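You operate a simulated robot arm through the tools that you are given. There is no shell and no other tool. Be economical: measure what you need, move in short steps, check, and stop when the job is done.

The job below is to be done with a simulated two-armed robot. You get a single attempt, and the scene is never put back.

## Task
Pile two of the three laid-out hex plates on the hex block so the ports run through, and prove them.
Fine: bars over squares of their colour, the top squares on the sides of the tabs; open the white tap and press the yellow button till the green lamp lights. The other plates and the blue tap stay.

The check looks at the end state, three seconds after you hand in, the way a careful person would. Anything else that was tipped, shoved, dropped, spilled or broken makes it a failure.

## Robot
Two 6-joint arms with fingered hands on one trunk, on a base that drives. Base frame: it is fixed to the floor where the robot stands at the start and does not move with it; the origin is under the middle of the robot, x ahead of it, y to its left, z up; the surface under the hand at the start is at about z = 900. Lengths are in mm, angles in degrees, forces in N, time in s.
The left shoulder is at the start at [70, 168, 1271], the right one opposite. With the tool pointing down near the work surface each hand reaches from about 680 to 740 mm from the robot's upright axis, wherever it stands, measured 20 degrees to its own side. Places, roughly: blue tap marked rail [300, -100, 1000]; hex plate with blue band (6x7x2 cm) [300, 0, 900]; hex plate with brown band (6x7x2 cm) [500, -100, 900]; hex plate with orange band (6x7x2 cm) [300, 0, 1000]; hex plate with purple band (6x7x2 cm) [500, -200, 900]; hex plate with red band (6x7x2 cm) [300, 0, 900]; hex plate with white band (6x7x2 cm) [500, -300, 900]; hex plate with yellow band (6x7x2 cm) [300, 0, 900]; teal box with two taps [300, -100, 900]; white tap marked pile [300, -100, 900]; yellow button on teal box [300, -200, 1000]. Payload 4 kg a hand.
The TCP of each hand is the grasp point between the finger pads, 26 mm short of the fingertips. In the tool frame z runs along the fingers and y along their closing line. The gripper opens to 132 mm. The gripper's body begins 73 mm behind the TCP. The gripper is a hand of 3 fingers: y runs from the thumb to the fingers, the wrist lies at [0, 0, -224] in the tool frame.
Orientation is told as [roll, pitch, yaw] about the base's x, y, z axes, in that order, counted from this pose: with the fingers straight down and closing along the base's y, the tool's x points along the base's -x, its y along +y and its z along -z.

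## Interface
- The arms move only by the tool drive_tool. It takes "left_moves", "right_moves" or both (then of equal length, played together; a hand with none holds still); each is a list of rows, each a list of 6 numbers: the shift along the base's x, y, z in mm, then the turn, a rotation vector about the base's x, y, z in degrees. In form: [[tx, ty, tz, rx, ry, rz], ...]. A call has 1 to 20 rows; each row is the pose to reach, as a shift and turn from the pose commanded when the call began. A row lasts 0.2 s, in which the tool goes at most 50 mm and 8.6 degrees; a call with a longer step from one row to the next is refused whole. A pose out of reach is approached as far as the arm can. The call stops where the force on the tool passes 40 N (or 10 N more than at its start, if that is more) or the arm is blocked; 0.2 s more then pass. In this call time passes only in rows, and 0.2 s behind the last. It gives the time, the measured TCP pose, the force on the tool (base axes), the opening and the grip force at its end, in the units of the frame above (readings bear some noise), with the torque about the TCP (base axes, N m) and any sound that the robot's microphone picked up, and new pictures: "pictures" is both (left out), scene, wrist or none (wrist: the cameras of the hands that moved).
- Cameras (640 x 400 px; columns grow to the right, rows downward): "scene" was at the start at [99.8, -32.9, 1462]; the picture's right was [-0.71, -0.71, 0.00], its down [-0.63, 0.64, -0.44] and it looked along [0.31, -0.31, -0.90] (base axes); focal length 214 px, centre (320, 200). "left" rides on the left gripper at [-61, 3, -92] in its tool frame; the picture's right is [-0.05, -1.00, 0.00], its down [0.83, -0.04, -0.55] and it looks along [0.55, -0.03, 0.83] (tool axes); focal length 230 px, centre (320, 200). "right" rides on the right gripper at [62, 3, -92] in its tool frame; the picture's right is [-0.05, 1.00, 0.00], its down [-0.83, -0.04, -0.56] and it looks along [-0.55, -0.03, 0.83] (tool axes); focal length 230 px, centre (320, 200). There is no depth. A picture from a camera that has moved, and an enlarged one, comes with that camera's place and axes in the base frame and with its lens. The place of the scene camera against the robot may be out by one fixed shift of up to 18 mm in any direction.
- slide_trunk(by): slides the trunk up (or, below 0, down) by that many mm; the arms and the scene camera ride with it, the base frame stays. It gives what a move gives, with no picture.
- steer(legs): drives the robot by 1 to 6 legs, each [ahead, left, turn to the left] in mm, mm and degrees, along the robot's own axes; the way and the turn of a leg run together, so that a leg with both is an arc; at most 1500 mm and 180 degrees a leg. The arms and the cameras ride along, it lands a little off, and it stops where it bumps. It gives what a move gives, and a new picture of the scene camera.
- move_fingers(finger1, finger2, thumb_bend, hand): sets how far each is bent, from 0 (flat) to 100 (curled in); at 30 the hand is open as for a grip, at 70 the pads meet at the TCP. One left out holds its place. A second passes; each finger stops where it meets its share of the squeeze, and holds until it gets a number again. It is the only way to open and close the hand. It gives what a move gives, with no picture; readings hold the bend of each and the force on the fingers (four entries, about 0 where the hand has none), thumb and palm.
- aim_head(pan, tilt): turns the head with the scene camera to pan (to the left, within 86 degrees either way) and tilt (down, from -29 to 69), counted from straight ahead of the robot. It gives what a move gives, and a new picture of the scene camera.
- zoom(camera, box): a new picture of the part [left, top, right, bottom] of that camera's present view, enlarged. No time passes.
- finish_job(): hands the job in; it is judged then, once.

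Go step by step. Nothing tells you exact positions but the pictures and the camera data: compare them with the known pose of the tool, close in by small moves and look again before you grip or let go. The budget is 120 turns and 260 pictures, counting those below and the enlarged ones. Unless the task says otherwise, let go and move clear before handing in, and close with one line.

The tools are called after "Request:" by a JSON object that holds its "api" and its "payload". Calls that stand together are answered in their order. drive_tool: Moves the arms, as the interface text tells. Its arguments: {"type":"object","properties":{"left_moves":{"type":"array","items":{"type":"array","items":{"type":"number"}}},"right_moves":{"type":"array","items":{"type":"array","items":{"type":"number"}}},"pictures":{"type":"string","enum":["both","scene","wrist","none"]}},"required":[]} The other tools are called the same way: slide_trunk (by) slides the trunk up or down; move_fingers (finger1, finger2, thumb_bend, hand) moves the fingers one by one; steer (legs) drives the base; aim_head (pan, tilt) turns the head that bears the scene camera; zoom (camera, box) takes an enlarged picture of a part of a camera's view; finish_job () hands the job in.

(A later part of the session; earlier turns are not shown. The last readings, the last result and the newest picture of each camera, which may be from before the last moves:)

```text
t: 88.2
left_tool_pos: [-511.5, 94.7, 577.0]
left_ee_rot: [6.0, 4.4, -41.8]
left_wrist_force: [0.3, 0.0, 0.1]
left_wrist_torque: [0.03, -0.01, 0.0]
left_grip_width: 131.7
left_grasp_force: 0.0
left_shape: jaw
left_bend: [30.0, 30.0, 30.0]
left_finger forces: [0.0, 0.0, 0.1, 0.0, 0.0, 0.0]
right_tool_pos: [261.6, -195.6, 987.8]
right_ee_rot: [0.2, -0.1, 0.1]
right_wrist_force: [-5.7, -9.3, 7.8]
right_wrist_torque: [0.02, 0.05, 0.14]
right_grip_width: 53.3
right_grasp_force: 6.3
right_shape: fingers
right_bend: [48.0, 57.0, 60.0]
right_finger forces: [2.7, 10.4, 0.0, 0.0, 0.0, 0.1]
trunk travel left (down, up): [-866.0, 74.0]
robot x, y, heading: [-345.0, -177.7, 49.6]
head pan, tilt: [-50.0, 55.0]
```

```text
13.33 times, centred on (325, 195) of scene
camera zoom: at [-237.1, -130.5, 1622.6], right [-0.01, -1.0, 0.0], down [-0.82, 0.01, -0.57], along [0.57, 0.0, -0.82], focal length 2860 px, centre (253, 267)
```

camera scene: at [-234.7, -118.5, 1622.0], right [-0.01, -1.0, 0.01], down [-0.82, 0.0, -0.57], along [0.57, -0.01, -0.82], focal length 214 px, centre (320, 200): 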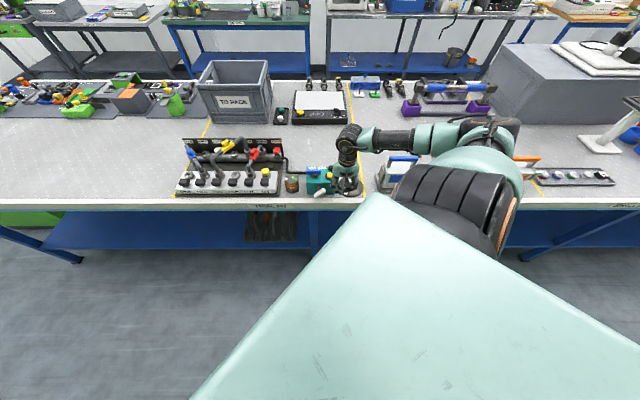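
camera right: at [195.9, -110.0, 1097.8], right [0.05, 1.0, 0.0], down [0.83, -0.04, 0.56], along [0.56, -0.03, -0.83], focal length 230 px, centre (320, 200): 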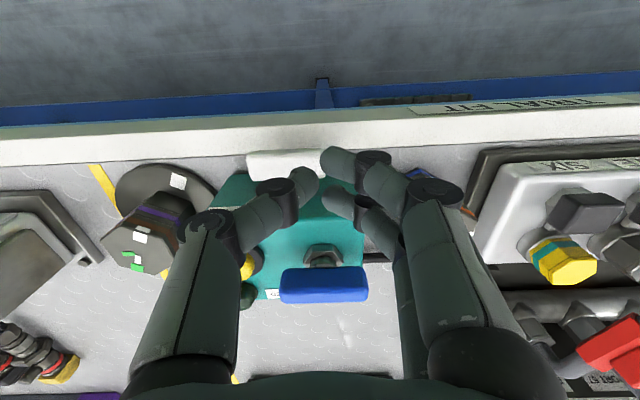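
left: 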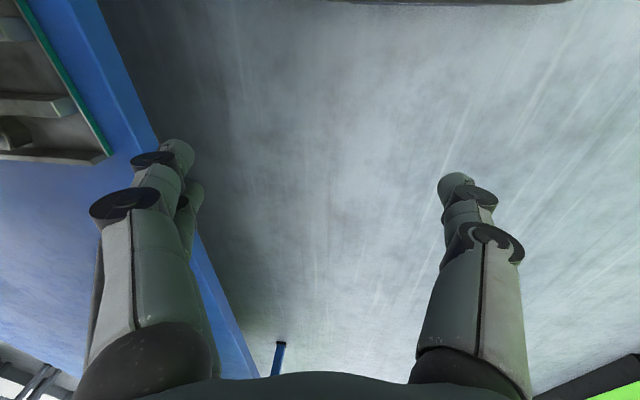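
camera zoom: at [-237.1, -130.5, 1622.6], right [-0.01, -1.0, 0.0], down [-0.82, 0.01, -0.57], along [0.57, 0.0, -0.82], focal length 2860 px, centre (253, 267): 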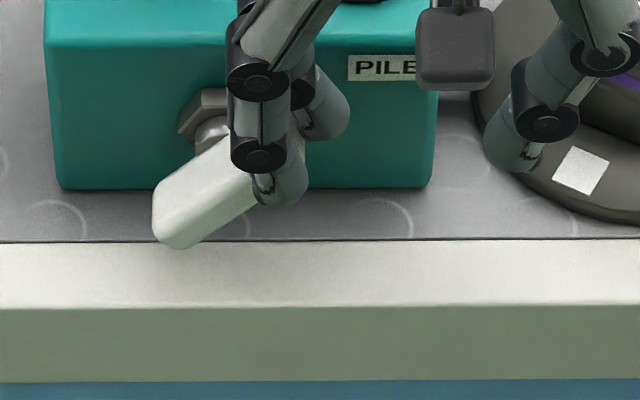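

The rear finger is likely jammed on the nut behind the handle. I'll back off, shift −x so that finger pushes only the handle, and try again.

Request:
{"api": "drive_tool", "payload": {"right_moves": [[0, -10, 0, 0, 0, 0], [0, -22, 0, 0, 0, 0], [-6, -30, 2, 0, 0, 0], [-13, -32, 4, 0, 0, 0], [-13, -24, 4, 0, 0, 0], [-13, -18, 4, 0, 0, 0], [-13, -12, 4, 0, 0, 0], [-13, -7, 4, 0, 0, 0], [-13, -2, 4, 0, 0, 0]], "pictures": "none"}}

Request:
{"api": "zoom", "payload": {"camera": "scene", "box": [305, 170, 345, 210]}}

```text
t: 90.2
left_tool_pos: [-510.2, 94.2, 575.7]
left_ee_rot: [6.0, 4.3, -41.8]
left_wrist_force: [-0.1, 0.4, -0.7]
left_wrist_torque: [0.01, -0.01, 0.0]
left_grip_width: 132.1
left_grasp_force: 0.0
left_shape: jaw
left_bend: [30.0, 30.0, 30.0]
left_finger forces: [0.0, 0.1, 0.0, 0.1, 0.0, 0.0]
right_tool_pos: [250.2, -197.1, 993.6]
right_ee_rot: [0.2, -0.1, 0.1]
right_wrist_force: [0.7, -6.3, 4.2]
right_wrist_torque: [0.04, -0.05, -0.07]
right_grip_width: 58.0
right_grasp_force: 4.0
right_shape: fingers
right_bend: [46.0, 53.0, 60.0]
right_finger forces: [0.1, 7.1, 0.1, 0.0, 0.0, 0.0]
trunk travel left (down, up): [-866.0, 74.0]
robot x, y, heading: [-342.9, -178.2, 49.5]
head pan, tilt: [-50.0, 55.0]
```

```text
10.00 times, centred on (325, 190) of scene
camera zoom: at [-235.5, -129.6, 1622.5], right [-0.01, -1.0, 0.0], down [-0.82, 0.01, -0.57], along [0.57, 0.0, -0.82], focal length 2145 px, centre (270, 300)
```

zoom: 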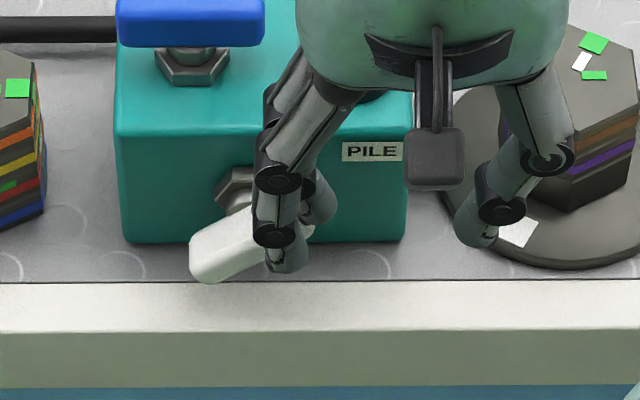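

An inclined finger just presses the raised end down again. I'll back off and flatten the fingers so the fingertip leads, which pushes the handle sideways and up.

Request:
{"api": "drive_tool", "payload": {"right_moves": [[0, -10, 0, 0, 0, 0], [0, -22, 0, 0, 0, 0], [0, -32, 0, 0, 0, 0]], "pictures": "none"}}

Request:
{"api": "steer", "payload": {"legs": [[-42, -36, 0]]}}

Request:
{"api": "move_fingers", "payload": {"hand": "right", "finger1": 12, "finger2": 12, "thumb_bend": 70}}

Request:
{"api": "zoom", "payload": {"camera": "scene", "box": [290, 155, 345, 210]}}

Request:
{"api": "zoom", "payload": {"camera": "right", "box": [0, 0, 640, 400]}}

```text
t: 91.0
left_tool_pos: [-511.1, 95.6, 576.4]
left_ee_rot: [5.7, 4.4, -41.8]
left_wrist_force: [-0.4, -0.2, -0.4]
left_wrist_torque: [0.03, 0.01, 0.01]
left_grip_width: 131.8
left_grasp_force: 0.0
left_shape: jaw
left_bend: [30.0, 30.0, 30.0]
left_finger forces: [0.1, 0.0, 0.1, 0.1, 0.0, 0.1]
right_tool_pos: [250.2, -228.1, 991.5]
right_ee_rot: [0.1, 0.0, 0.0]
right_wrist_force: [-0.5, -0.3, 0.7]
right_wrist_torque: [0.0, 0.03, -0.03]
right_grip_width: 57.9
right_grasp_force: 0.0
right_shape: fingers
right_bend: [46.0, 46.0, 60.0]
right_finger forces: [0.1, 0.1, 0.0, 0.0, 0.0, 0.0]
trunk travel left (down, up): [-866.0, 74.0]
robot x, y, heading: [-345.3, -180.1, 49.7]
head pan, tilt: [-50.0, 55.0]
```

```text
t: 91.9
left_tool_pos: [-510.1, 43.5, 574.4]
left_ee_rot: [5.6, 4.1, -41.7]
left_wrist_force: [-0.6, 0.2, 0.2]
left_wrist_torque: [-0.05, 0.02, -0.04]
left_grip_width: 131.7
left_grasp_force: 0.0
left_shape: jaw
left_bend: [30.0, 30.0, 30.0]
left_finger forces: [0.0, 0.0, 0.0, 0.1, 0.0, 0.0]
right_tool_pos: [249.8, -277.7, 992.9]
right_ee_rot: [-0.2, -0.2, 0.2]
right_wrist_force: [0.2, 0.5, -0.2]
right_wrist_torque: [-0.07, 0.0, -0.01]
right_grip_width: 58.2
right_grasp_force: 0.1
right_shape: fingers
right_bend: [46.0, 46.0, 60.0]
right_finger forces: [0.0, 0.1, 0.0, 0.1, 0.0, 0.0]
trunk travel left (down, up): [-866.0, 74.0]
robot x, y, heading: [-341.9, -231.6, 49.8]
head pan, tilt: [-50.0, 55.0]
camera scene: at [-234.5, -173.8, 1622.1], right [-0.01, -1.0, 0.01], down [-0.82, 0.0, -0.57], along [0.57, -0.01, -0.82], focal length 214 px, centre (320, 200)
```

scene: 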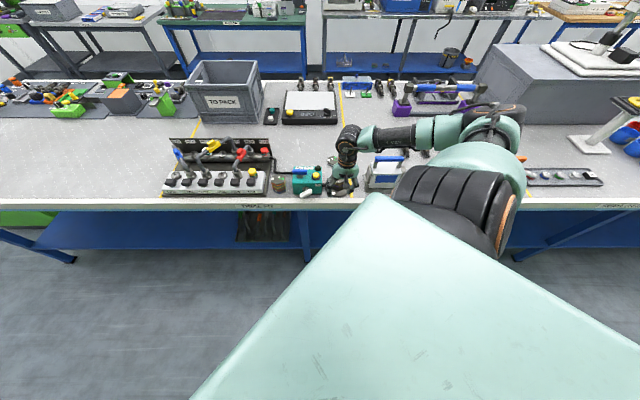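

```text
t: 92.9
left_tool_pos: [-509.6, 40.3, 575.4]
left_ee_rot: [5.9, 4.4, -41.6]
left_wrist_force: [0.0, 0.3, 0.0]
left_wrist_torque: [0.02, 0.03, 0.0]
left_grip_width: 131.7
left_grasp_force: 0.1
left_shape: jaw
left_bend: [30.0, 30.0, 30.0]
left_finger forces: [0.0, 0.1, 0.0, 0.0, 0.0, 0.0]
right_tool_pos: [251.1, -280.8, 992.3]
right_ee_rot: [0.2, -0.1, 0.3]
right_wrist_force: [-0.9, -0.3, 0.1]
right_wrist_torque: [-0.01, 0.0, 0.02]
right_grip_width: 87.5
right_grasp_force: 0.1
right_shape: fingers
right_bend: [12.0, 12.0, 70.0]
right_finger forces: [0.0, 0.0, 0.0, 0.1, 0.0, 0.0]
trunk travel left (down, up): [-866.0, 74.0]
robot x, y, heading: [-342.7, -232.9, 49.6]
head pan, tilt: [-50.0, 55.0]
```

```text
7.27 times, centred on (318, 182) of scene
camera zoom: at [-233.8, -182.8, 1622.3], right [-0.01, -1.0, 0.0], down [-0.82, 0.01, -0.57], along [0.57, 0.0, -0.82], focal length 1560 px, centre (338, 327)
```

zoom: 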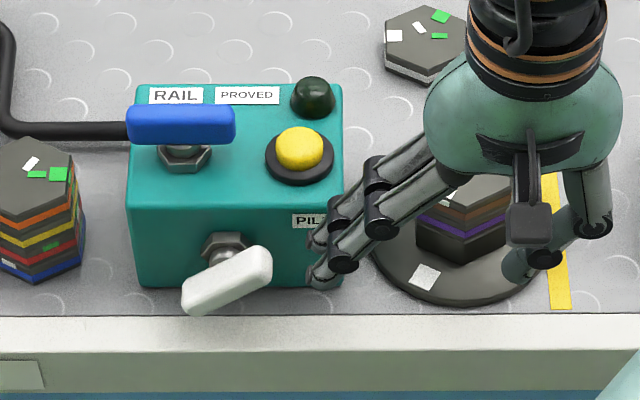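

```text
1.00 times, centred on (320, 200) of right (not enlarged: the box is as wide or as high as the picture)
camera zoom: at [189.3, -279.8, 1085.3], right [0.05, 1.0, 0.0], down [0.83, -0.04, 0.56], along [0.56, -0.03, -0.83], focal length 230 px, centre (320, 200)
```

zoom: 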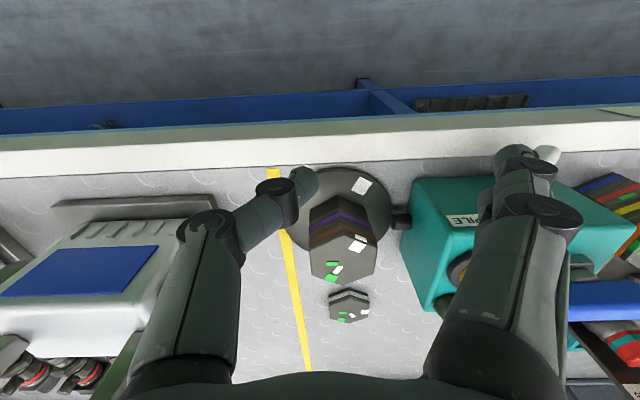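

The fingers now point outward with tips leading. I'll lower 18 mm and push +y in small steps.

Request:
{"api": "drive_tool", "payload": {"right_moves": [[2, 0, -10, 0, 0, 0], [2, 6, -18, 0, 0, 0], [2, 12, -18, 0, 0, 0], [2, 18, -18, 0, 0, 0], [2, 22, -18, 0, 0, 0], [2, 26, -18, 0, 0, 0], [2, 30, -18, 0, 0, 0]], "pictures": "none"}}

Request:
{"api": "zoom", "payload": {"camera": "scene", "box": [290, 155, 345, 210]}}

```text
t: 94.5
left_tool_pos: [-509.5, 40.0, 577.8]
left_ee_rot: [5.9, 4.5, -41.7]
left_wrist_force: [0.1, 0.1, 0.8]
left_wrist_torque: [0.0, 0.01, -0.01]
left_grip_width: 131.9
left_grasp_force: 0.0
left_shape: jaw
left_bend: [30.0, 30.0, 30.0]
left_finger forces: [0.0, 0.0, 0.1, 0.1, 0.0, 0.1]
right_tool_pos: [252.6, -254.0, 972.4]
right_ee_rot: [0.1, 0.0, 0.1]
right_wrist_force: [0.4, -7.5, 3.9]
right_wrist_torque: [0.23, -0.07, -0.16]
right_grip_width: 87.6
right_grasp_force: 4.6
right_shape: fingers
right_bend: [12.0, 21.0, 70.0]
right_finger forces: [0.1, 9.0, 0.0, 0.0, 0.0, 0.0]
trunk travel left (down, up): [-866.0, 74.0]
robot x, y, heading: [-341.7, -232.8, 49.8]
head pan, tilt: [-50.0, 55.0]
```

```text
7.27 times, centred on (318, 182) of scene
camera zoom: at [-233.7, -185.7, 1622.4], right [-0.01, -1.0, 0.0], down [-0.82, 0.01, -0.57], along [0.57, 0.0, -0.82], focal length 1560 px, centre (338, 327)
```

zoom: 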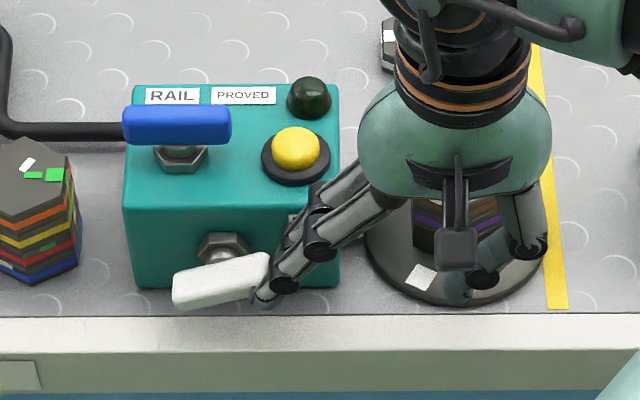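

Pushing from this side tips the handle back, so I'll work from the +y side with the thumb flat. There, pressing down and then −y both turn it the right way. I raise first, then reposition.

Request:
{"api": "drive_tool", "payload": {"right_moves": [[0, -15, 0, 0, 0, 0], [0, -26, 10, 0, 0, 0], [0, -26, 45, 0, 0, 0], [0, -26, 75, 0, 0, 0]], "pictures": "none"}}

Request:
{"api": "move_fingers", "payload": {"hand": "right", "finger1": 75, "finger2": 75, "thumb_bend": 12}}

Request:
{"api": "steer", "payload": {"legs": [[205, 161, 0]]}}

Request:
{"api": "zoom", "payload": {"camera": "scene", "box": [300, 150, 360, 210]}}

```text
t: 95.5
left_tool_pos: [-509.4, 40.2, 576.5]
left_ee_rot: [5.9, 4.5, -41.7]
left_wrist_force: [-0.9, -0.1, 0.5]
left_wrist_torque: [-0.03, -0.04, -0.02]
left_grip_width: 131.6
left_grasp_force: 0.2
left_shape: jaw
left_bend: [30.0, 30.0, 30.0]
left_finger forces: [0.0, 0.1, 0.0, 0.0, 0.0, 0.1]
right_tool_pos: [237.4, -253.4, 1037.9]
right_ee_rot: [0.2, -0.1, 0.1]
right_wrist_force: [0.0, 0.8, 1.0]
right_wrist_torque: [-0.01, 0.02, -0.03]
right_grip_width: 87.7
right_grasp_force: 0.1
right_shape: fingers
right_bend: [12.0, 12.0, 70.0]
right_finger forces: [0.1, 0.0, 0.0, 0.0, 0.0, 0.1]
right hand out of reach, approached as far as the arm can: row 3, 4
trunk travel left (down, up): [-866.0, 74.0]
robot x, y, heading: [-346.3, -232.2, 49.5]
head pan, tilt: [-50.0, 55.0]
```

```text
t: 96.5
left_tool_pos: [-509.5, 40.6, 577.7]
left_ee_rot: [6.0, 4.5, -41.6]
left_wrist_force: [0.2, 0.1, 0.1]
left_wrist_torque: [0.0, 0.03, 0.03]
left_grip_width: 131.9
left_grasp_force: 0.0
left_shape: jaw
left_bend: [30.0, 30.0, 30.0]
left_finger forces: [0.1, 0.0, 0.0, 0.0, 0.0, 0.1]
right_tool_pos: [238.9, -252.7, 1036.3]
right_ee_rot: [0.0, -0.1, 0.2]
right_wrist_force: [-0.2, -0.1, 0.1]
right_wrist_torque: [0.02, 0.0, -0.01]
right_grip_width: 76.3
right_grasp_force: 0.1
right_shape: fingers
right_bend: [75.0, 75.0, 12.0]
right_finger forces: [0.1, 0.0, 0.1, 0.0, 0.0, 0.0]
trunk travel left (down, up): [-866.0, 74.0]
robot x, y, heading: [-344.8, -230.7, 49.9]
head pan, tilt: [-50.0, 55.0]
```

```text
t: 98.4
left_tool_pos: [-496.7, 300.5, 577.0]
left_ee_rot: [5.8, 4.5, -42.0]
left_wrist_force: [-0.3, -0.2, 0.3]
left_wrist_torque: [-0.03, 0.0, 0.02]
left_grip_width: 132.2
left_grasp_force: 0.0
left_shape: jaw
left_bend: [30.0, 30.0, 30.0]
left_finger forces: [0.0, 0.0, 0.0, 0.0, 0.0, 0.0]
right_tool_pos: [250.9, 2.9, 1035.1]
right_ee_rot: [0.1, -0.1, -0.1]
right_wrist_force: [-0.3, 0.1, 0.6]
right_wrist_torque: [0.02, 0.01, -0.02]
right_grip_width: 76.0
right_grasp_force: 0.0
right_shape: fingers
right_bend: [75.0, 75.0, 12.0]
right_finger forces: [0.0, 0.1, 0.0, 0.0, 0.0, 0.1]
trunk travel left (down, up): [-866.0, 74.0]
robot x, y, heading: [-329.7, 29.3, 49.3]
head pan, tilt: [-50.0, 55.0]
camera scene: at [-221.5, 73.9, 1622.4], right [-0.01, -1.0, 0.0], down [-0.82, 0.01, -0.57], along [0.57, 0.0, -0.82], focal length 214 px, centre (320, 200)
```

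scene: 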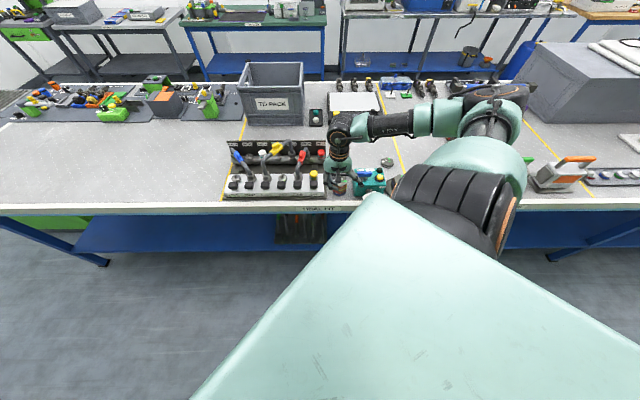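

```text
6.67 times, centred on (330, 180) of scene
camera zoom: at [-221.5, 73.9, 1622.4], right [-0.01, -1.0, 0.0], down [-0.82, 0.01, -0.57], along [0.57, 0.0, -0.82], focal length 1430 px, centre (253, 333)
```

zoom: 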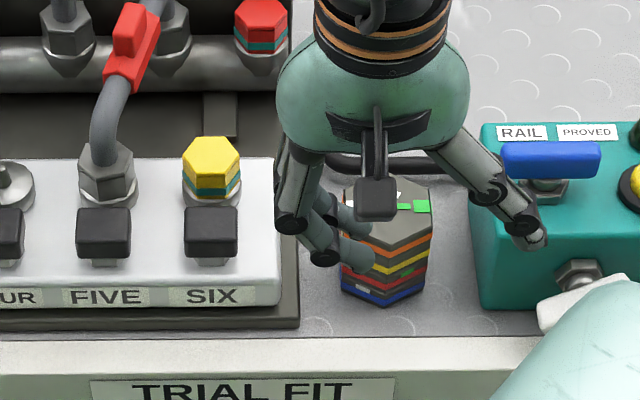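

Request:
{"api": "drive_tool", "payload": {"right_moves": [[4, -9, -20, 0, 0, 0], [7, -18, -40, 0, 0, 0], [7, -18, -50, 0, 0, 0]], "pictures": "wrist"}}

Request:
{"api": "zoom", "payload": {"camera": "scene", "box": [320, 160, 370, 210]}}

```text
t: 99.2
left_tool_pos: [-495.8, 301.9, 577.3]
left_ee_rot: [5.8, 4.4, -42.0]
left_wrist_force: [0.6, -0.3, 0.2]
left_wrist_torque: [0.0, -0.02, -0.01]
left_grip_width: 131.8
left_grasp_force: 0.0
left_shape: jaw
left_bend: [30.0, 30.0, 30.0]
left_finger forces: [0.0, 0.1, 0.0, 0.0, 0.0, 0.0]
right_tool_pos: [258.7, -13.7, 985.9]
right_ee_rot: [0.2, -0.1, 0.1]
right_wrist_force: [-0.2, 0.3, -1.0]
right_wrist_torque: [0.04, 0.0, -0.05]
right_grip_width: 76.1
right_grasp_force: 0.0
right_shape: fingers
right_bend: [75.0, 75.0, 12.0]
right_finger forces: [0.0, 0.0, 0.0, 0.0, 0.1, 0.0]
trunk travel left (down, up): [-866.0, 74.0]
robot x, y, heading: [-333.8, 24.1, 49.3]
head pan, tilt: [-50.0, 55.0]
camera right: at [196.7, -10.9, 1079.1], right [0.05, 1.0, 0.0], down [0.83, -0.04, 0.56], along [0.56, -0.03, -0.83], focal length 230 px, centre (320, 200)
```

right: 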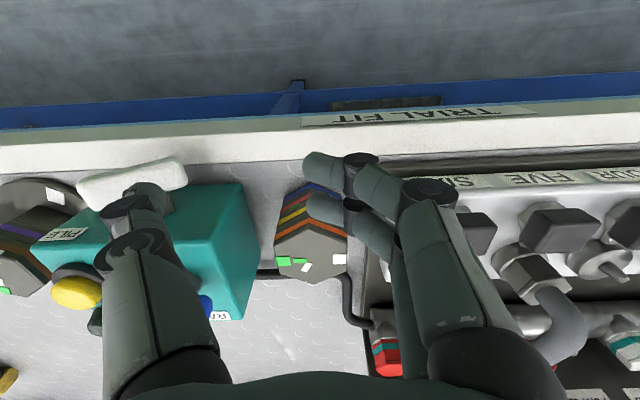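

```text
8.00 times, centred on (345, 185) of scene
camera zoom: at [-221.6, 77.5, 1622.3], right [-0.01, -1.0, 0.0], down [-0.82, 0.01, -0.57], along [0.57, -0.01, -0.82], focal length 1716 px, centre (120, 320)
```

zoom: 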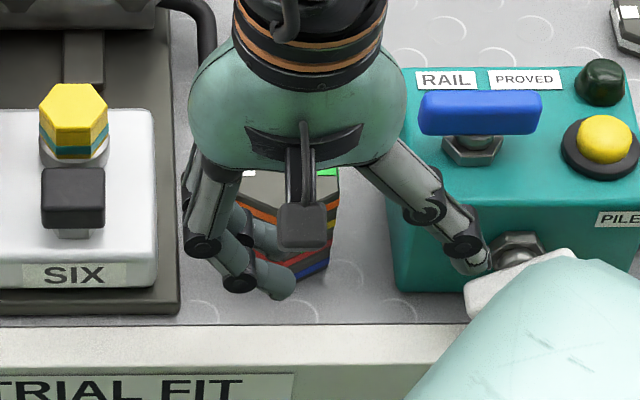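

The rear finger passes close to the spare stack. I'll lift slightly and yaw the hand 12° so the thumb reaches the handle while the fingers stay clear.

Request:
{"api": "drive_tool", "payload": {"right_moves": [[-4, 0, 10, 0, 0, 4], [-8, 0, 15, 0, 0, 8], [-12, -2, 15, 0, 0, 12], [-12, -2, 5, 0, 0, 12]], "pictures": "wrist"}}

Request:
{"api": "zoom", "payload": {"camera": "right", "box": [40, 120, 360, 300]}}

```text
t: 100.2
left_tool_pos: [-496.4, 299.8, 576.2]
left_ee_rot: [5.9, 4.5, -42.0]
left_wrist_force: [0.2, -0.1, 0.3]
left_wrist_torque: [-0.03, 0.0, 0.0]
left_grip_width: 132.2
left_grasp_force: 0.0
left_shape: jaw
left_bend: [30.0, 30.0, 30.0]
left_finger forces: [0.1, 0.0, 0.1, 0.2, 0.0, 0.1]
right_tool_pos: [246.8, -16.4, 991.2]
right_ee_rot: [0.3, 0.0, 12.1]
right_wrist_force: [0.2, -0.2, -1.3]
right_wrist_torque: [0.01, 0.0, -0.03]
right_grip_width: 76.3
right_grasp_force: 0.1
right_shape: fingers
right_bend: [75.0, 75.0, 12.0]
right_finger forces: [0.1, 0.0, 0.0, 0.0, 0.0, 0.0]
trunk travel left (down, up): [-866.0, 74.0]
robot x, y, heading: [-332.6, 31.9, 49.4]
head pan, tilt: [-50.0, 55.0]
camera right: at [185.6, -27.6, 1084.1], right [-0.16, 0.99, 0.0], down [0.82, 0.13, 0.56], along [0.55, 0.09, -0.83], focal length 230 px, centre (320, 200)
```

right: 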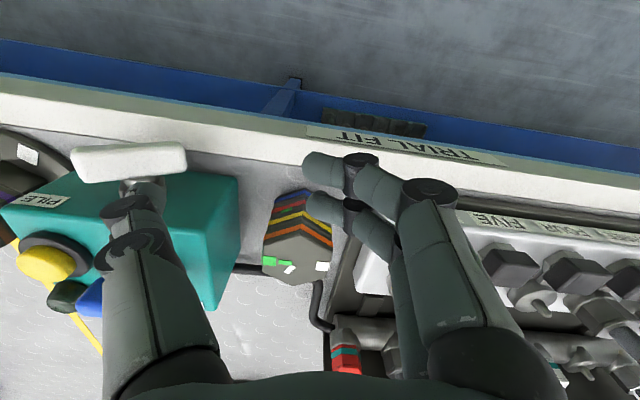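

```text
2.00 times, centred on (200, 210) of right
camera zoom: at [185.6, -27.6, 1084.1], right [-0.16, 0.99, 0.0], down [0.82, 0.13, 0.56], along [0.55, 0.09, -0.83], focal length 460 px, centre (560, 180)
```

zoom: 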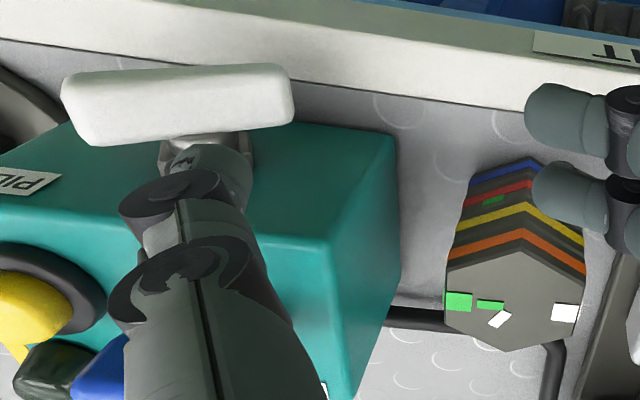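

The thumb tip is slightly too far in +x. I'll shift −6 and press down on the +y end in small steps.

Request:
{"api": "drive_tool", "payload": {"right_moves": [[-6, 0, -6, 0, 0, 0], [-6, 0, -12, 0, 0, 0], [-6, 0, -16, 0, 0, 0], [-6, 0, -20, 0, 0, 0], [-6, 0, -24, 0, 0, 0], [-6, 0, -28, 0, 0, 0], [-6, 0, -32, 0, 0, 0]], "pictures": "none"}}

Request:
{"api": "zoom", "payload": {"camera": "right", "box": [40, 120, 360, 300]}}

Request:
{"api": "zoom", "payload": {"camera": "scene", "box": [320, 160, 370, 210]}}

```text
t: 101.8
left_tool_pos: [-495.3, 299.9, 575.8]
left_ee_rot: [6.0, 4.4, -41.9]
left_wrist_force: [0.0, 0.1, -0.4]
left_wrist_torque: [0.01, 0.0, -0.01]
left_grip_width: 132.0
left_grasp_force: 0.0
left_shape: jaw
left_bend: [30.0, 30.0, 30.0]
left_finger forces: [0.0, 0.1, 0.0, 0.1, 0.0, 0.0]
right_tool_pos: [240.8, -15.5, 957.7]
right_ee_rot: [0.1, 0.0, 12.0]
right_wrist_force: [-0.3, 0.1, 0.0]
right_wrist_torque: [-0.02, 0.0, -0.03]
right_grip_width: 76.1
right_grasp_force: 0.0
right_shape: fingers
right_bend: [75.0, 75.0, 12.0]
right_finger forces: [0.0, 0.0, 0.0, 0.0, 0.0, 0.0]
trunk travel left (down, up): [-866.0, 74.0]
robot x, y, heading: [-333.3, 25.7, 49.4]
head pan, tilt: [-50.0, 55.0]
```

```text
2.00 times, centred on (200, 210) of right
camera zoom: at [178.7, -26.9, 1051.8], right [-0.16, 0.99, 0.0], down [0.82, 0.13, 0.56], along [0.55, 0.09, -0.83], focal length 460 px, centre (560, 180)
```

zoom: 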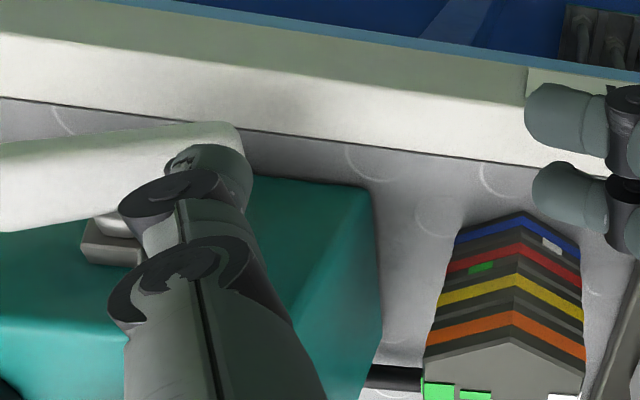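

```text
8.00 times, centred on (345, 185) of scene
camera zoom: at [-221.5, 76.2, 1622.3], right [-0.01, -1.0, 0.0], down [-0.82, 0.01, -0.57], along [0.57, -0.01, -0.82], focal length 1716 px, centre (120, 320)
```

zoom: 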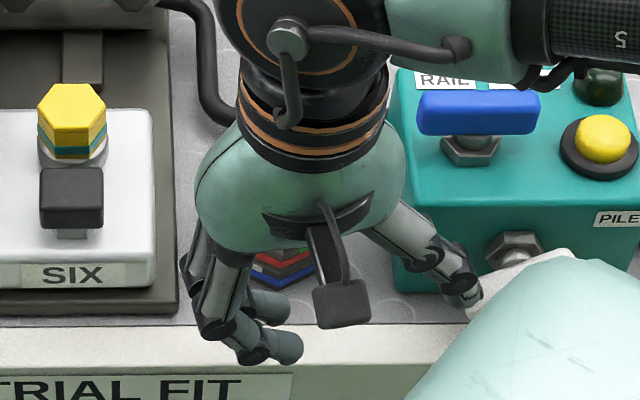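

No force felt yet. I'll check the handle's state by tilting the head for a better view.

Request:
{"api": "zoom", "payload": {"camera": "scene", "box": [355, 180, 385, 205]}}

Request:
{"api": "zoom", "payload": {"camera": "right", "box": [0, 140, 180, 250]}}

```text
16.00 times, centred on (370, 192) of scene
camera zoom: at [-221.5, 76.2, 1622.3], right [-0.01, -1.0, 0.0], down [-0.82, 0.01, -0.57], along [0.57, -0.01, -0.82], focal length 3432 px, centre (-480, 320)
```

zoom: 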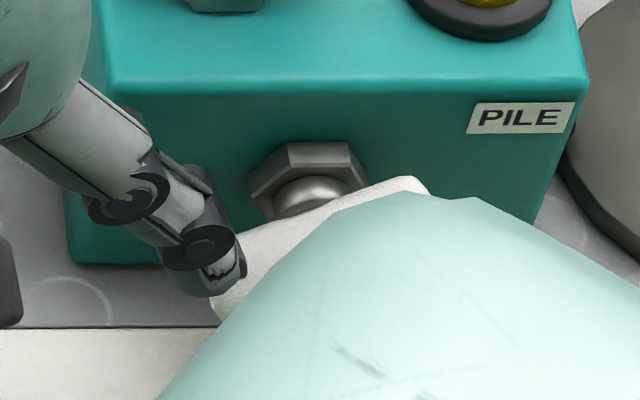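

```text
3.56 times, centred on (90, 195) of right
camera zoom: at [178.7, -26.9, 1051.8], right [-0.16, 0.99, 0.0], down [0.82, 0.13, 0.56], along [0.55, 0.09, -0.83], focal length 818 px, centre (1138, 218)
```

zoom: 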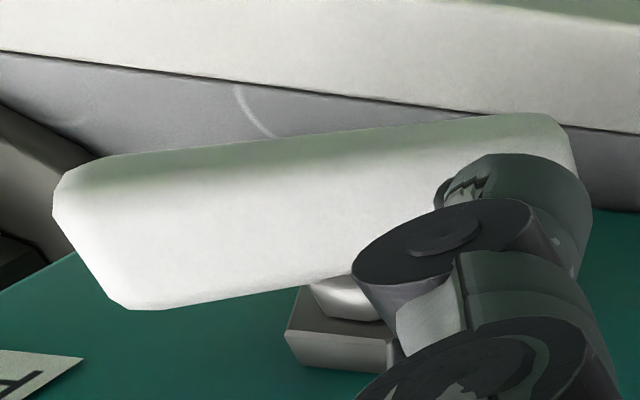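

The handle is at about 29° with almost no force, so it just moves slowly. I'll follow the arc to vertical with the thumb tip.

Request:
{"api": "drive_tool", "payload": {"right_moves": [[0, -0.5, -2, 0, 0, 0], [0, -1, -4, 0, 0, 0], [0, -2, -6, 0, 0, 0], [0, -2.5, -8, 0, 0, 0], [0, -3.5, -10, 0, 0, 0], [0, -5, -12, 0, 0, 0], [0, -6.5, -14, 0, 0, 0], [0, -8, -15, 0, 0, 0]], "pictures": "none"}}

Request:
{"api": "zoom", "payload": {"camera": "scene", "box": [355, 180, 385, 205]}}

Request:
{"api": "zoom", "payload": {"camera": "right", "box": [0, 120, 220, 250]}}

```text
t: 103.6
left_tool_pos: [-496.1, 299.8, 576.1]
left_ee_rot: [5.8, 4.4, -42.0]
left_wrist_force: [0.4, 0.4, 0.5]
left_wrist_torque: [-0.02, -0.02, 0.0]
left_grip_width: 131.8
left_grasp_force: 0.0
left_shape: jaw
left_bend: [30.0, 30.0, 30.0]
left_finger forces: [0.0, 0.0, 0.0, 0.0, 0.0, 0.1]
right_tool_pos: [239.7, -24.0, 942.7]
right_ee_rot: [0.1, 0.0, 12.1]
right_wrist_force: [-0.4, 0.2, -0.4]
right_wrist_torque: [-0.05, -0.01, 0.01]
right_grip_width: 75.7
right_grasp_force: 0.3
right_shape: fingers
right_bend: [75.0, 75.0, 12.0]
right_finger forces: [0.0, 0.0, 0.1, 0.1, 0.5, 0.1]
trunk travel left (down, up): [-866.0, 74.0]
robot x, y, heading: [-331.6, 29.5, 49.3]
head pan, tilt: [-50.0, 55.0]
```

```text
16.00 times, centred on (370, 192) of scene
camera zoom: at [-221.5, 76.2, 1622.3], right [-0.01, -1.0, 0.0], down [-0.82, 0.01, -0.57], along [0.57, -0.01, -0.82], focal length 3432 px, centre (-480, 320)
```

zoom: 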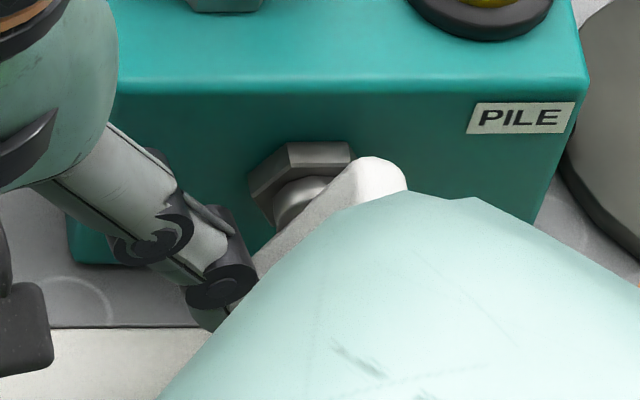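

```text
2.91 times, centred on (110, 185) of right
camera zoom: at [178.7, -35.0, 1036.3], right [-0.16, 0.99, 0.0], down [0.82, 0.13, 0.56], along [0.55, 0.09, -0.83], focal length 669 px, centre (931, 244)
```

zoom: 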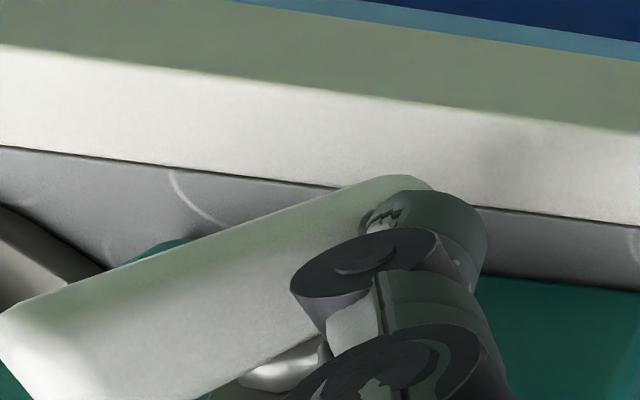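

It's at about 60° now with barely any force. I'll continue in −y.

Request:
{"api": "drive_tool", "payload": {"right_moves": [[0, -2, -1, 0, 0, 0], [0, -4, -2, 0, 0, 0], [0, -6, -3, 0, 0, 0], [0, -8, -3, 0, 0, 0], [0, -10, -3, 0, 0, 0]], "pictures": "none"}}

Request:
{"api": "zoom", "payload": {"camera": "scene", "box": [355, 180, 385, 205]}}

Request:
{"api": "zoom", "payload": {"camera": "right", "box": [0, 120, 220, 250]}}

```text
t: 104.8
left_tool_pos: [-496.5, 300.2, 577.1]
left_ee_rot: [5.8, 4.4, -42.0]
left_wrist_force: [-0.4, 0.0, -0.5]
left_wrist_torque: [-0.02, -0.01, 0.0]
left_grip_width: 132.1
left_grasp_force: 0.1
left_shape: jaw
left_bend: [30.0, 30.0, 30.0]
left_finger forces: [0.0, 0.0, 0.1, 0.1, 0.0, 0.1]
right_tool_pos: [239.3, -32.1, 941.3]
right_ee_rot: [0.1, -0.1, 12.1]
right_wrist_force: [-0.9, 3.1, 0.9]
right_wrist_torque: [-0.03, 0.01, 0.03]
right_grip_width: 74.1
right_grasp_force: 1.4
right_shape: fingers
right_bend: [75.0, 75.0, 14.0]
right_finger forces: [0.0, 0.0, 0.0, 0.0, 3.0, 0.1]
trunk travel left (down, up): [-866.0, 74.0]
robot x, y, heading: [-329.8, 24.7, 49.2]
head pan, tilt: [-50.0, 55.0]
```

```text
16.00 times, centred on (370, 192) of scene
camera zoom: at [-221.5, 77.2, 1622.3], right [-0.01, -1.0, 0.0], down [-0.82, 0.01, -0.57], along [0.57, -0.01, -0.82], focal length 3432 px, centre (-480, 320)
```

zoom: 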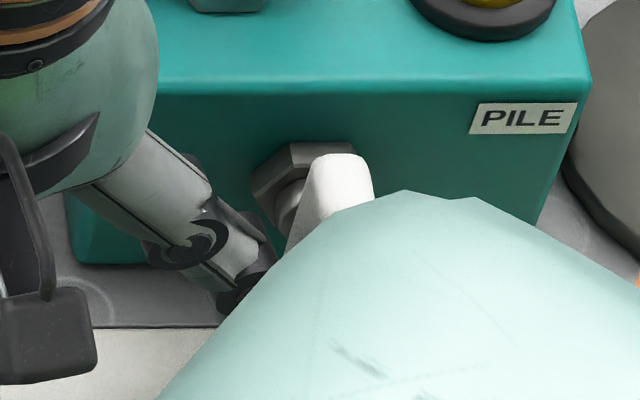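

```text
2.91 times, centred on (110, 185) of right
camera zoom: at [179.2, -43.4, 1034.1], right [-0.16, 0.99, 0.0], down [0.82, 0.13, 0.56], along [0.55, 0.09, -0.83], focal length 669 px, centre (931, 244)
```

zoom: 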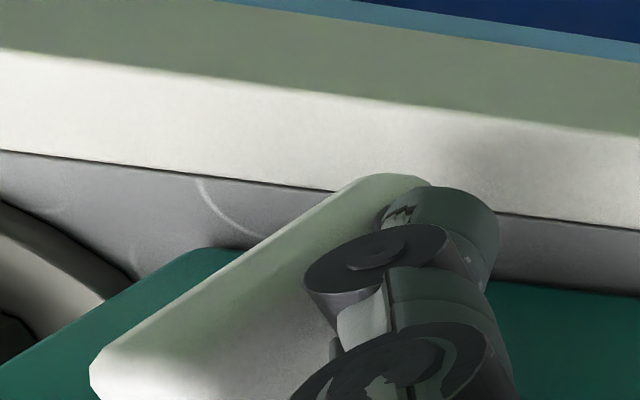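

Request:
{"api": "drive_tool", "payload": {"right_moves": [[0, -2, 0, 0, 0, 0], [0, -4, 0, 0, 0, 0], [0, -6, 0, 0, 0, 0]], "pictures": "none"}}

Request:
{"api": "zoom", "payload": {"camera": "scene", "box": [355, 180, 385, 205]}}

```text
t: 105.6
left_tool_pos: [-495.7, 300.8, 576.3]
left_ee_rot: [5.7, 4.4, -42.1]
left_wrist_force: [0.3, -0.4, -0.1]
left_wrist_torque: [0.01, 0.02, -0.01]
left_grip_width: 132.0
left_grasp_force: 0.0
left_shape: jaw
left_bend: [30.0, 30.0, 30.0]
left_finger forces: [0.0, 0.1, 0.0, 0.0, 0.0, 0.0]
right_tool_pos: [240.4, -36.3, 941.4]
right_ee_rot: [0.1, -0.1, 11.9]
right_wrist_force: [0.1, 7.6, 1.5]
right_wrist_torque: [-0.08, -0.02, 0.12]
right_grip_width: 70.1
right_grasp_force: 3.8
right_shape: fingers
right_bend: [75.0, 75.0, 19.0]
right_finger forces: [0.0, 0.1, 0.1, 0.0, 7.5, 0.1]
trunk travel left (down, up): [-866.0, 74.0]
robot x, y, heading: [-330.8, 28.7, 49.4]
head pan, tilt: [-50.0, 55.0]
```

```text
16.00 times, centred on (370, 192) of scene
camera zoom: at [-222.1, 78.4, 1622.3], right [-0.01, -1.0, 0.0], down [-0.82, 0.01, -0.57], along [0.57, -0.01, -0.82], focal length 3432 px, centre (-480, 320)
```

zoom: 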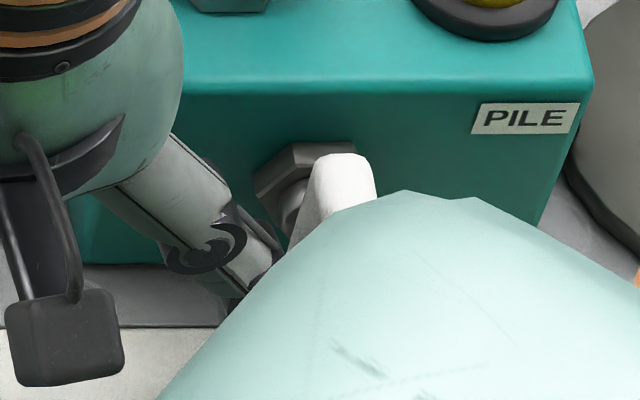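

Allowing for perspective the handle is exactly upright, and it resists further turning, so it's at its open stop. I'll back off and raise.

Request:
{"api": "drive_tool", "payload": {"right_moves": [[0, 8, 0, 0, 0, 0], [0, 20, 0, 0, 0, 0], [0, 35, 20, 0, 0, 0], [5, 39, 60, 0, 0, 0], [10, 39, 95, 0, 0, 0]], "pictures": "none"}}

Request:
{"api": "zoom", "payload": {"camera": "scene", "box": [310, 150, 390, 210]}}

```text
t: 106.8
left_tool_pos: [-496.9, 301.6, 576.9]
left_ee_rot: [5.9, 4.3, -42.0]
left_wrist_force: [0.0, -0.9, -0.6]
left_wrist_torque: [0.0, 0.01, 0.0]
left_grip_width: 132.1
left_grasp_force: 0.1
left_shape: jaw
left_bend: [30.0, 30.0, 30.0]
left_finger forces: [0.0, 0.1, 0.1, 0.0, 0.0, 0.0]
right_tool_pos: [245.6, 8.3, 1034.1]
right_ee_rot: [0.1, -0.1, 11.9]
right_wrist_force: [-0.3, 0.4, -0.2]
right_wrist_torque: [0.0, -0.05, -0.03]
right_grip_width: 76.2
right_grasp_force: 0.1
right_shape: fingers
right_bend: [75.0, 75.0, 12.0]
right_finger forces: [0.0, 0.0, 0.0, 0.0, 0.0, 0.1]
right hand out of reach, approached as far as the arm can: row 5
trunk travel left (down, up): [-866.0, 74.0]
robot x, y, heading: [-333.3, 28.4, 49.6]
head pan, tilt: [-50.0, 55.0]
```

```text
6.67 times, centred on (350, 180) of scene
camera zoom: at [-221.8, 77.4, 1622.2], right [-0.01, -1.0, 0.0], down [-0.82, 0.01, -0.57], along [0.57, -0.01, -0.82], focal length 1430 px, centre (120, 333)
```

zoom: 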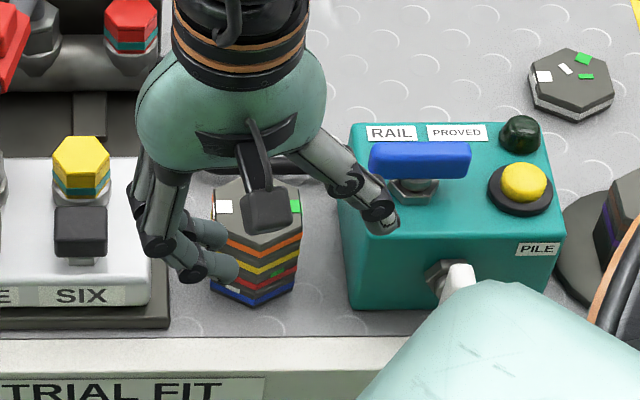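

White handle upright, blue untouched. Now I'll drive to the yellow button at about (320, −181, 1000), with the fingers compact.

Request:
{"api": "move_fingers", "payload": {"hand": "right", "finger1": 60, "finger2": 60, "thumb_bend": 60}}

Request:
{"api": "steer", "payload": {"legs": [[-126, -150, 0]]}}

Request:
{"api": "drive_tool", "payload": {"right_moves": [[0, 0, 20, 0, 0, 8.5], [0, 0, 30, 0, 0, 17], [0, 0, 40, 0, 0, 25.5], [0, 0, 40, 0, 0, 34], [0, 0, 40, 0, 0, 42.5], [5, 0, 40, 0, 0, 51], [10, 0, 40, 0, 0, 59.5], [15, 0, 40, 0, 0, 68], [20, 0, 40, 0, 0, 76.5], [25, 0, 40, 0, 0, 85], [25, 0, 40, 0, 0, 88]], "pictures": "wrist"}}

Request:
{"api": "zoom", "payload": {"camera": "scene", "box": [280, 155, 350, 210]}}

```text
t: 107.8
left_tool_pos: [-496.3, 300.8, 577.0]
left_ee_rot: [5.9, 4.5, -42.0]
left_wrist_force: [-0.3, -0.2, 0.7]
left_wrist_torque: [0.0, 0.03, 0.01]
left_grip_width: 131.9
left_grasp_force: 0.1
left_shape: jaw
left_bend: [30.0, 30.0, 30.0]
left_finger forces: [0.0, 0.0, 0.0, 0.0, 0.1, 0.1]
right_tool_pos: [245.5, 8.0, 1033.8]
right_ee_rot: [0.2, -0.1, 11.9]
right_wrist_force: [-0.8, -1.0, 0.4]
right_wrist_torque: [0.02, 0.01, 0.01]
right_grip_width: 34.7
right_grasp_force: 0.0
right_shape: fingers
right_bend: [60.0, 60.0, 60.0]
right_finger forces: [0.1, 0.0, 0.0, 0.0, 0.1, 0.0]
trunk travel left (down, up): [-866.0, 74.0]
robot x, y, heading: [-334.1, 30.4, 49.5]
head pan, tilt: [-50.0, 55.0]
```

```text
t: 109.4
left_tool_pos: [-463.7, 108.2, 575.7]
left_ee_rot: [5.9, 4.4, -41.7]
left_wrist_force: [-0.5, 0.1, -0.3]
left_wrist_torque: [-0.01, -0.04, 0.0]
left_grip_width: 131.8
left_grasp_force: 0.1
left_shape: jaw
left_bend: [30.0, 30.0, 30.0]
left_finger forces: [0.0, 0.0, 0.1, 0.0, 0.0, 0.1]
right_tool_pos: [278.8, -180.4, 1032.9]
right_ee_rot: [0.0, -0.1, 12.3]
right_wrist_force: [0.4, -0.1, 0.3]
right_wrist_torque: [-0.02, -0.01, 0.01]
right_grip_width: 34.7
right_grasp_force: 0.0
right_shape: fingers
right_bend: [60.0, 60.0, 60.0]
right_finger forces: [0.0, 0.2, 0.1, 0.1, 0.0, 0.0]
trunk travel left (down, up): [-866.0, 74.0]
robot x, y, heading: [-298.1, -162.8, 49.8]
head pan, tilt: [-50.0, 55.0]
camera scene: at [-188.6, -112.5, 1622.3], right [0.0, -1.0, 0.0], down [-0.82, 0.0, -0.57], along [0.57, 0.0, -0.82], focal length 214 px, centre (320, 200)
```

scene: 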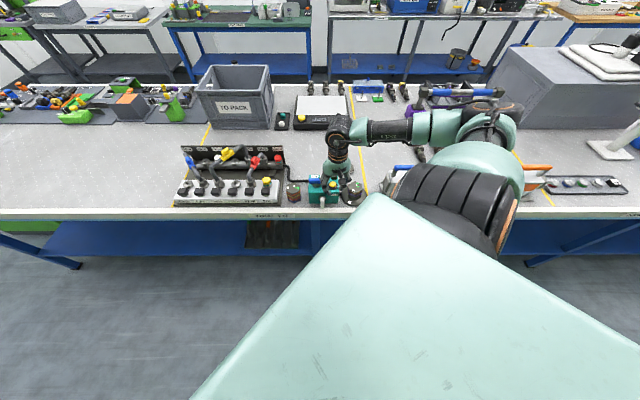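

```text
t: 111.8
left_tool_pos: [-465.0, 107.0, 577.5]
left_ee_rot: [5.9, 4.5, -41.7]
left_wrist_force: [0.9, -0.1, 0.8]
left_wrist_torque: [0.02, -0.01, 0.01]
left_grip_width: 131.9
left_grasp_force: 0.0
left_shape: jaw
left_bend: [30.0, 30.0, 30.0]
left_finger forces: [0.0, 0.0, 0.0, 0.0, 0.0, 0.1]
right_tool_pos: [301.1, -175.4, 1070.8]
right_ee_rot: [0.2, -0.1, 100.3]
right_wrist_force: [-0.1, -0.5, -0.2]
right_wrist_torque: [0.01, -0.04, 0.0]
right_grip_width: 34.7
right_grasp_force: 0.1
right_shape: fingers
right_bend: [60.0, 60.0, 60.0]
right_finger forces: [0.0, 0.1, 0.0, 0.0, 0.0, 0.1]
right hand out of reach, approached as far as the arm can: row 1, 2, 3, 4, 5, 6, 7, 8, 9, 10, 11
trunk travel left (down, up): [-866.0, 74.0]
robot x, y, heading: [-298.9, -164.1, 49.7]
head pan, tilt: [-50.0, 55.0]
camera right: at [308.9, -236.8, 1164.4], right [-0.99, -0.13, 0.0], down [-0.11, 0.82, 0.56], along [-0.07, 0.55, -0.83], focal length 230 px, centre (320, 200)
```

right: 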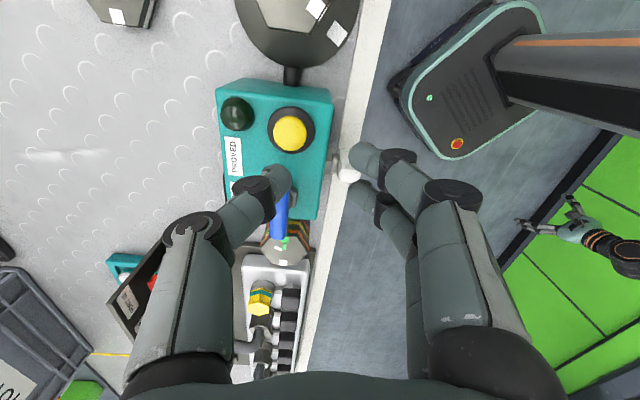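

```text
7.27 times, centred on (315, 182) of scene
camera zoom: at [-187.7, -117.0, 1622.3], right [0.0, -1.0, 0.0], down [-0.82, 0.0, -0.57], along [0.57, 0.0, -0.82], focal length 1560 px, centre (356, 327)
```

zoom: 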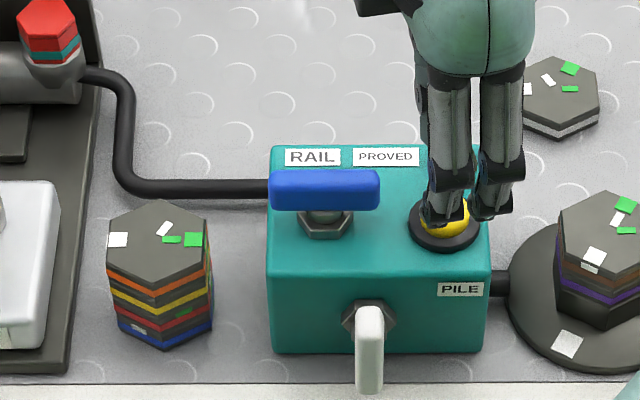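

The button sits at about (322, −182), z about 1000. I'll open the fingers away, keep the thumb as a single presser, and centre it above the button.

Request:
{"api": "move_fingers", "payload": {"hand": "right", "finger1": 38, "finger2": 38, "thumb_bend": 70}}

Request:
{"api": "drive_tool", "payload": {"right_moves": [[8, -4, -10, 0, 0, 0], [17, -7.6, -20, 0, 0, 0], [17, -7.6, -30, 0, 0, 0]], "pictures": "wrist"}}

Request:
{"api": "zoom", "payload": {"camera": "scene", "box": [300, 155, 350, 205]}}

Request:
{"api": "zoom", "payload": {"camera": "right", "box": [200, 60, 380, 220]}}

```text
t: 112.8
left_tool_pos: [-463.5, 106.9, 577.2]
left_ee_rot: [5.9, 4.5, -41.7]
left_wrist_force: [-0.2, -0.7, -0.3]
left_wrist_torque: [0.01, 0.0, 0.02]
left_grip_width: 132.0
left_grasp_force: 0.1
left_shape: jaw
left_bend: [30.0, 30.0, 30.0]
left_finger forces: [0.1, 0.1, 0.0, 0.0, 0.0, 0.0]
right_tool_pos: [299.9, -174.6, 1070.7]
right_ee_rot: [0.2, -0.1, 100.3]
right_wrist_force: [-0.2, -0.1, 0.1]
right_wrist_torque: [0.02, 0.0, -0.04]
right_grip_width: 55.5
right_grasp_force: 0.0
right_shape: fingers
right_bend: [38.0, 38.0, 70.0]
right_finger forces: [0.0, 0.0, 0.1, 0.0, 0.1, 0.0]
trunk travel left (down, up): [-866.0, 74.0]
robot x, y, heading: [-297.6, -167.3, 49.6]
head pan, tilt: [-50.0, 55.0]
```

```text
t: 113.6
left_tool_pos: [-463.3, 107.4, 576.1]
left_ee_rot: [5.8, 4.6, -41.7]
left_wrist_force: [0.3, -0.1, -0.8]
left_wrist_torque: [-0.02, 0.02, -0.01]
left_grip_width: 131.7
left_grasp_force: 0.1
left_shape: jaw
left_bend: [30.0, 30.0, 30.0]
left_finger forces: [0.0, 0.0, 0.0, 0.1, 0.1, 0.0]
right_tool_pos: [318.5, -181.4, 1042.4]
right_ee_rot: [0.2, 0.0, 100.2]
right_wrist_force: [0.6, 0.8, 0.3]
right_wrist_torque: [0.01, -0.02, 0.03]
right_grip_width: 56.1
right_grasp_force: 0.0
right_shape: fingers
right_bend: [38.0, 38.0, 70.0]
right_finger forces: [0.0, 0.0, 0.1, 0.1, 0.0, 0.0]
trunk travel left (down, up): [-866.0, 74.0]
robot x, y, heading: [-298.3, -166.2, 49.8]
head pan, tilt: [-50.0, 55.0]
camera right: at [325.4, -243.1, 1135.2], right [-0.99, -0.13, 0.0], down [-0.1, 0.82, 0.56], along [-0.07, 0.55, -0.83], focal length 230 px, centre (320, 200)
```

right: 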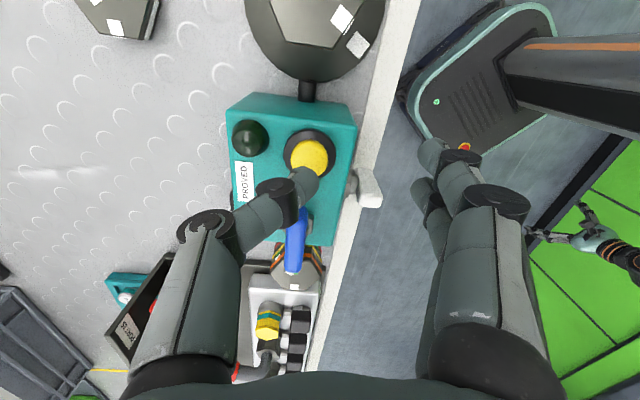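

```text
8.00 times, centred on (325, 180) of scene
camera zoom: at [-187.6, -115.5, 1622.3], right [-0.01, -1.0, 0.0], down [-0.82, 0.0, -0.57], along [0.57, 0.0, -0.82], focal length 1716 px, centre (280, 360)
```

zoom: 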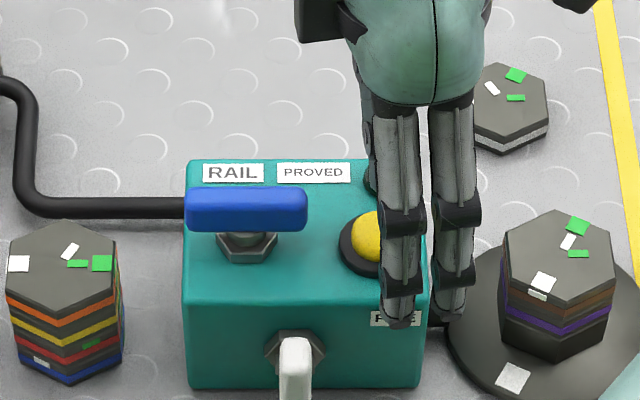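

```text
2.50 times, centred on (290, 140) of right
camera zoom: at [325.4, -243.1, 1135.2], right [-0.99, -0.13, 0.0], down [-0.1, 0.82, 0.56], along [-0.07, 0.55, -0.83], focal length 575 px, centre (395, 350)
```

zoom: 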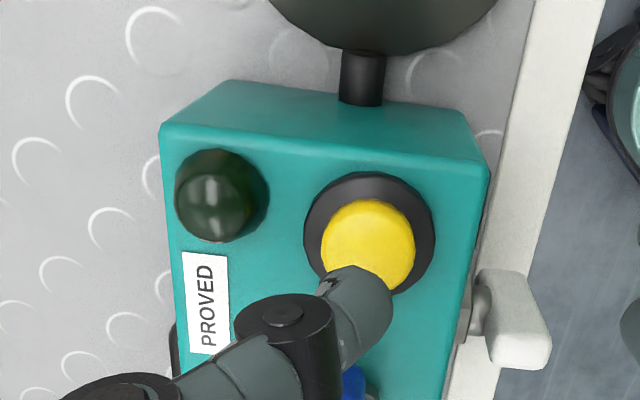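

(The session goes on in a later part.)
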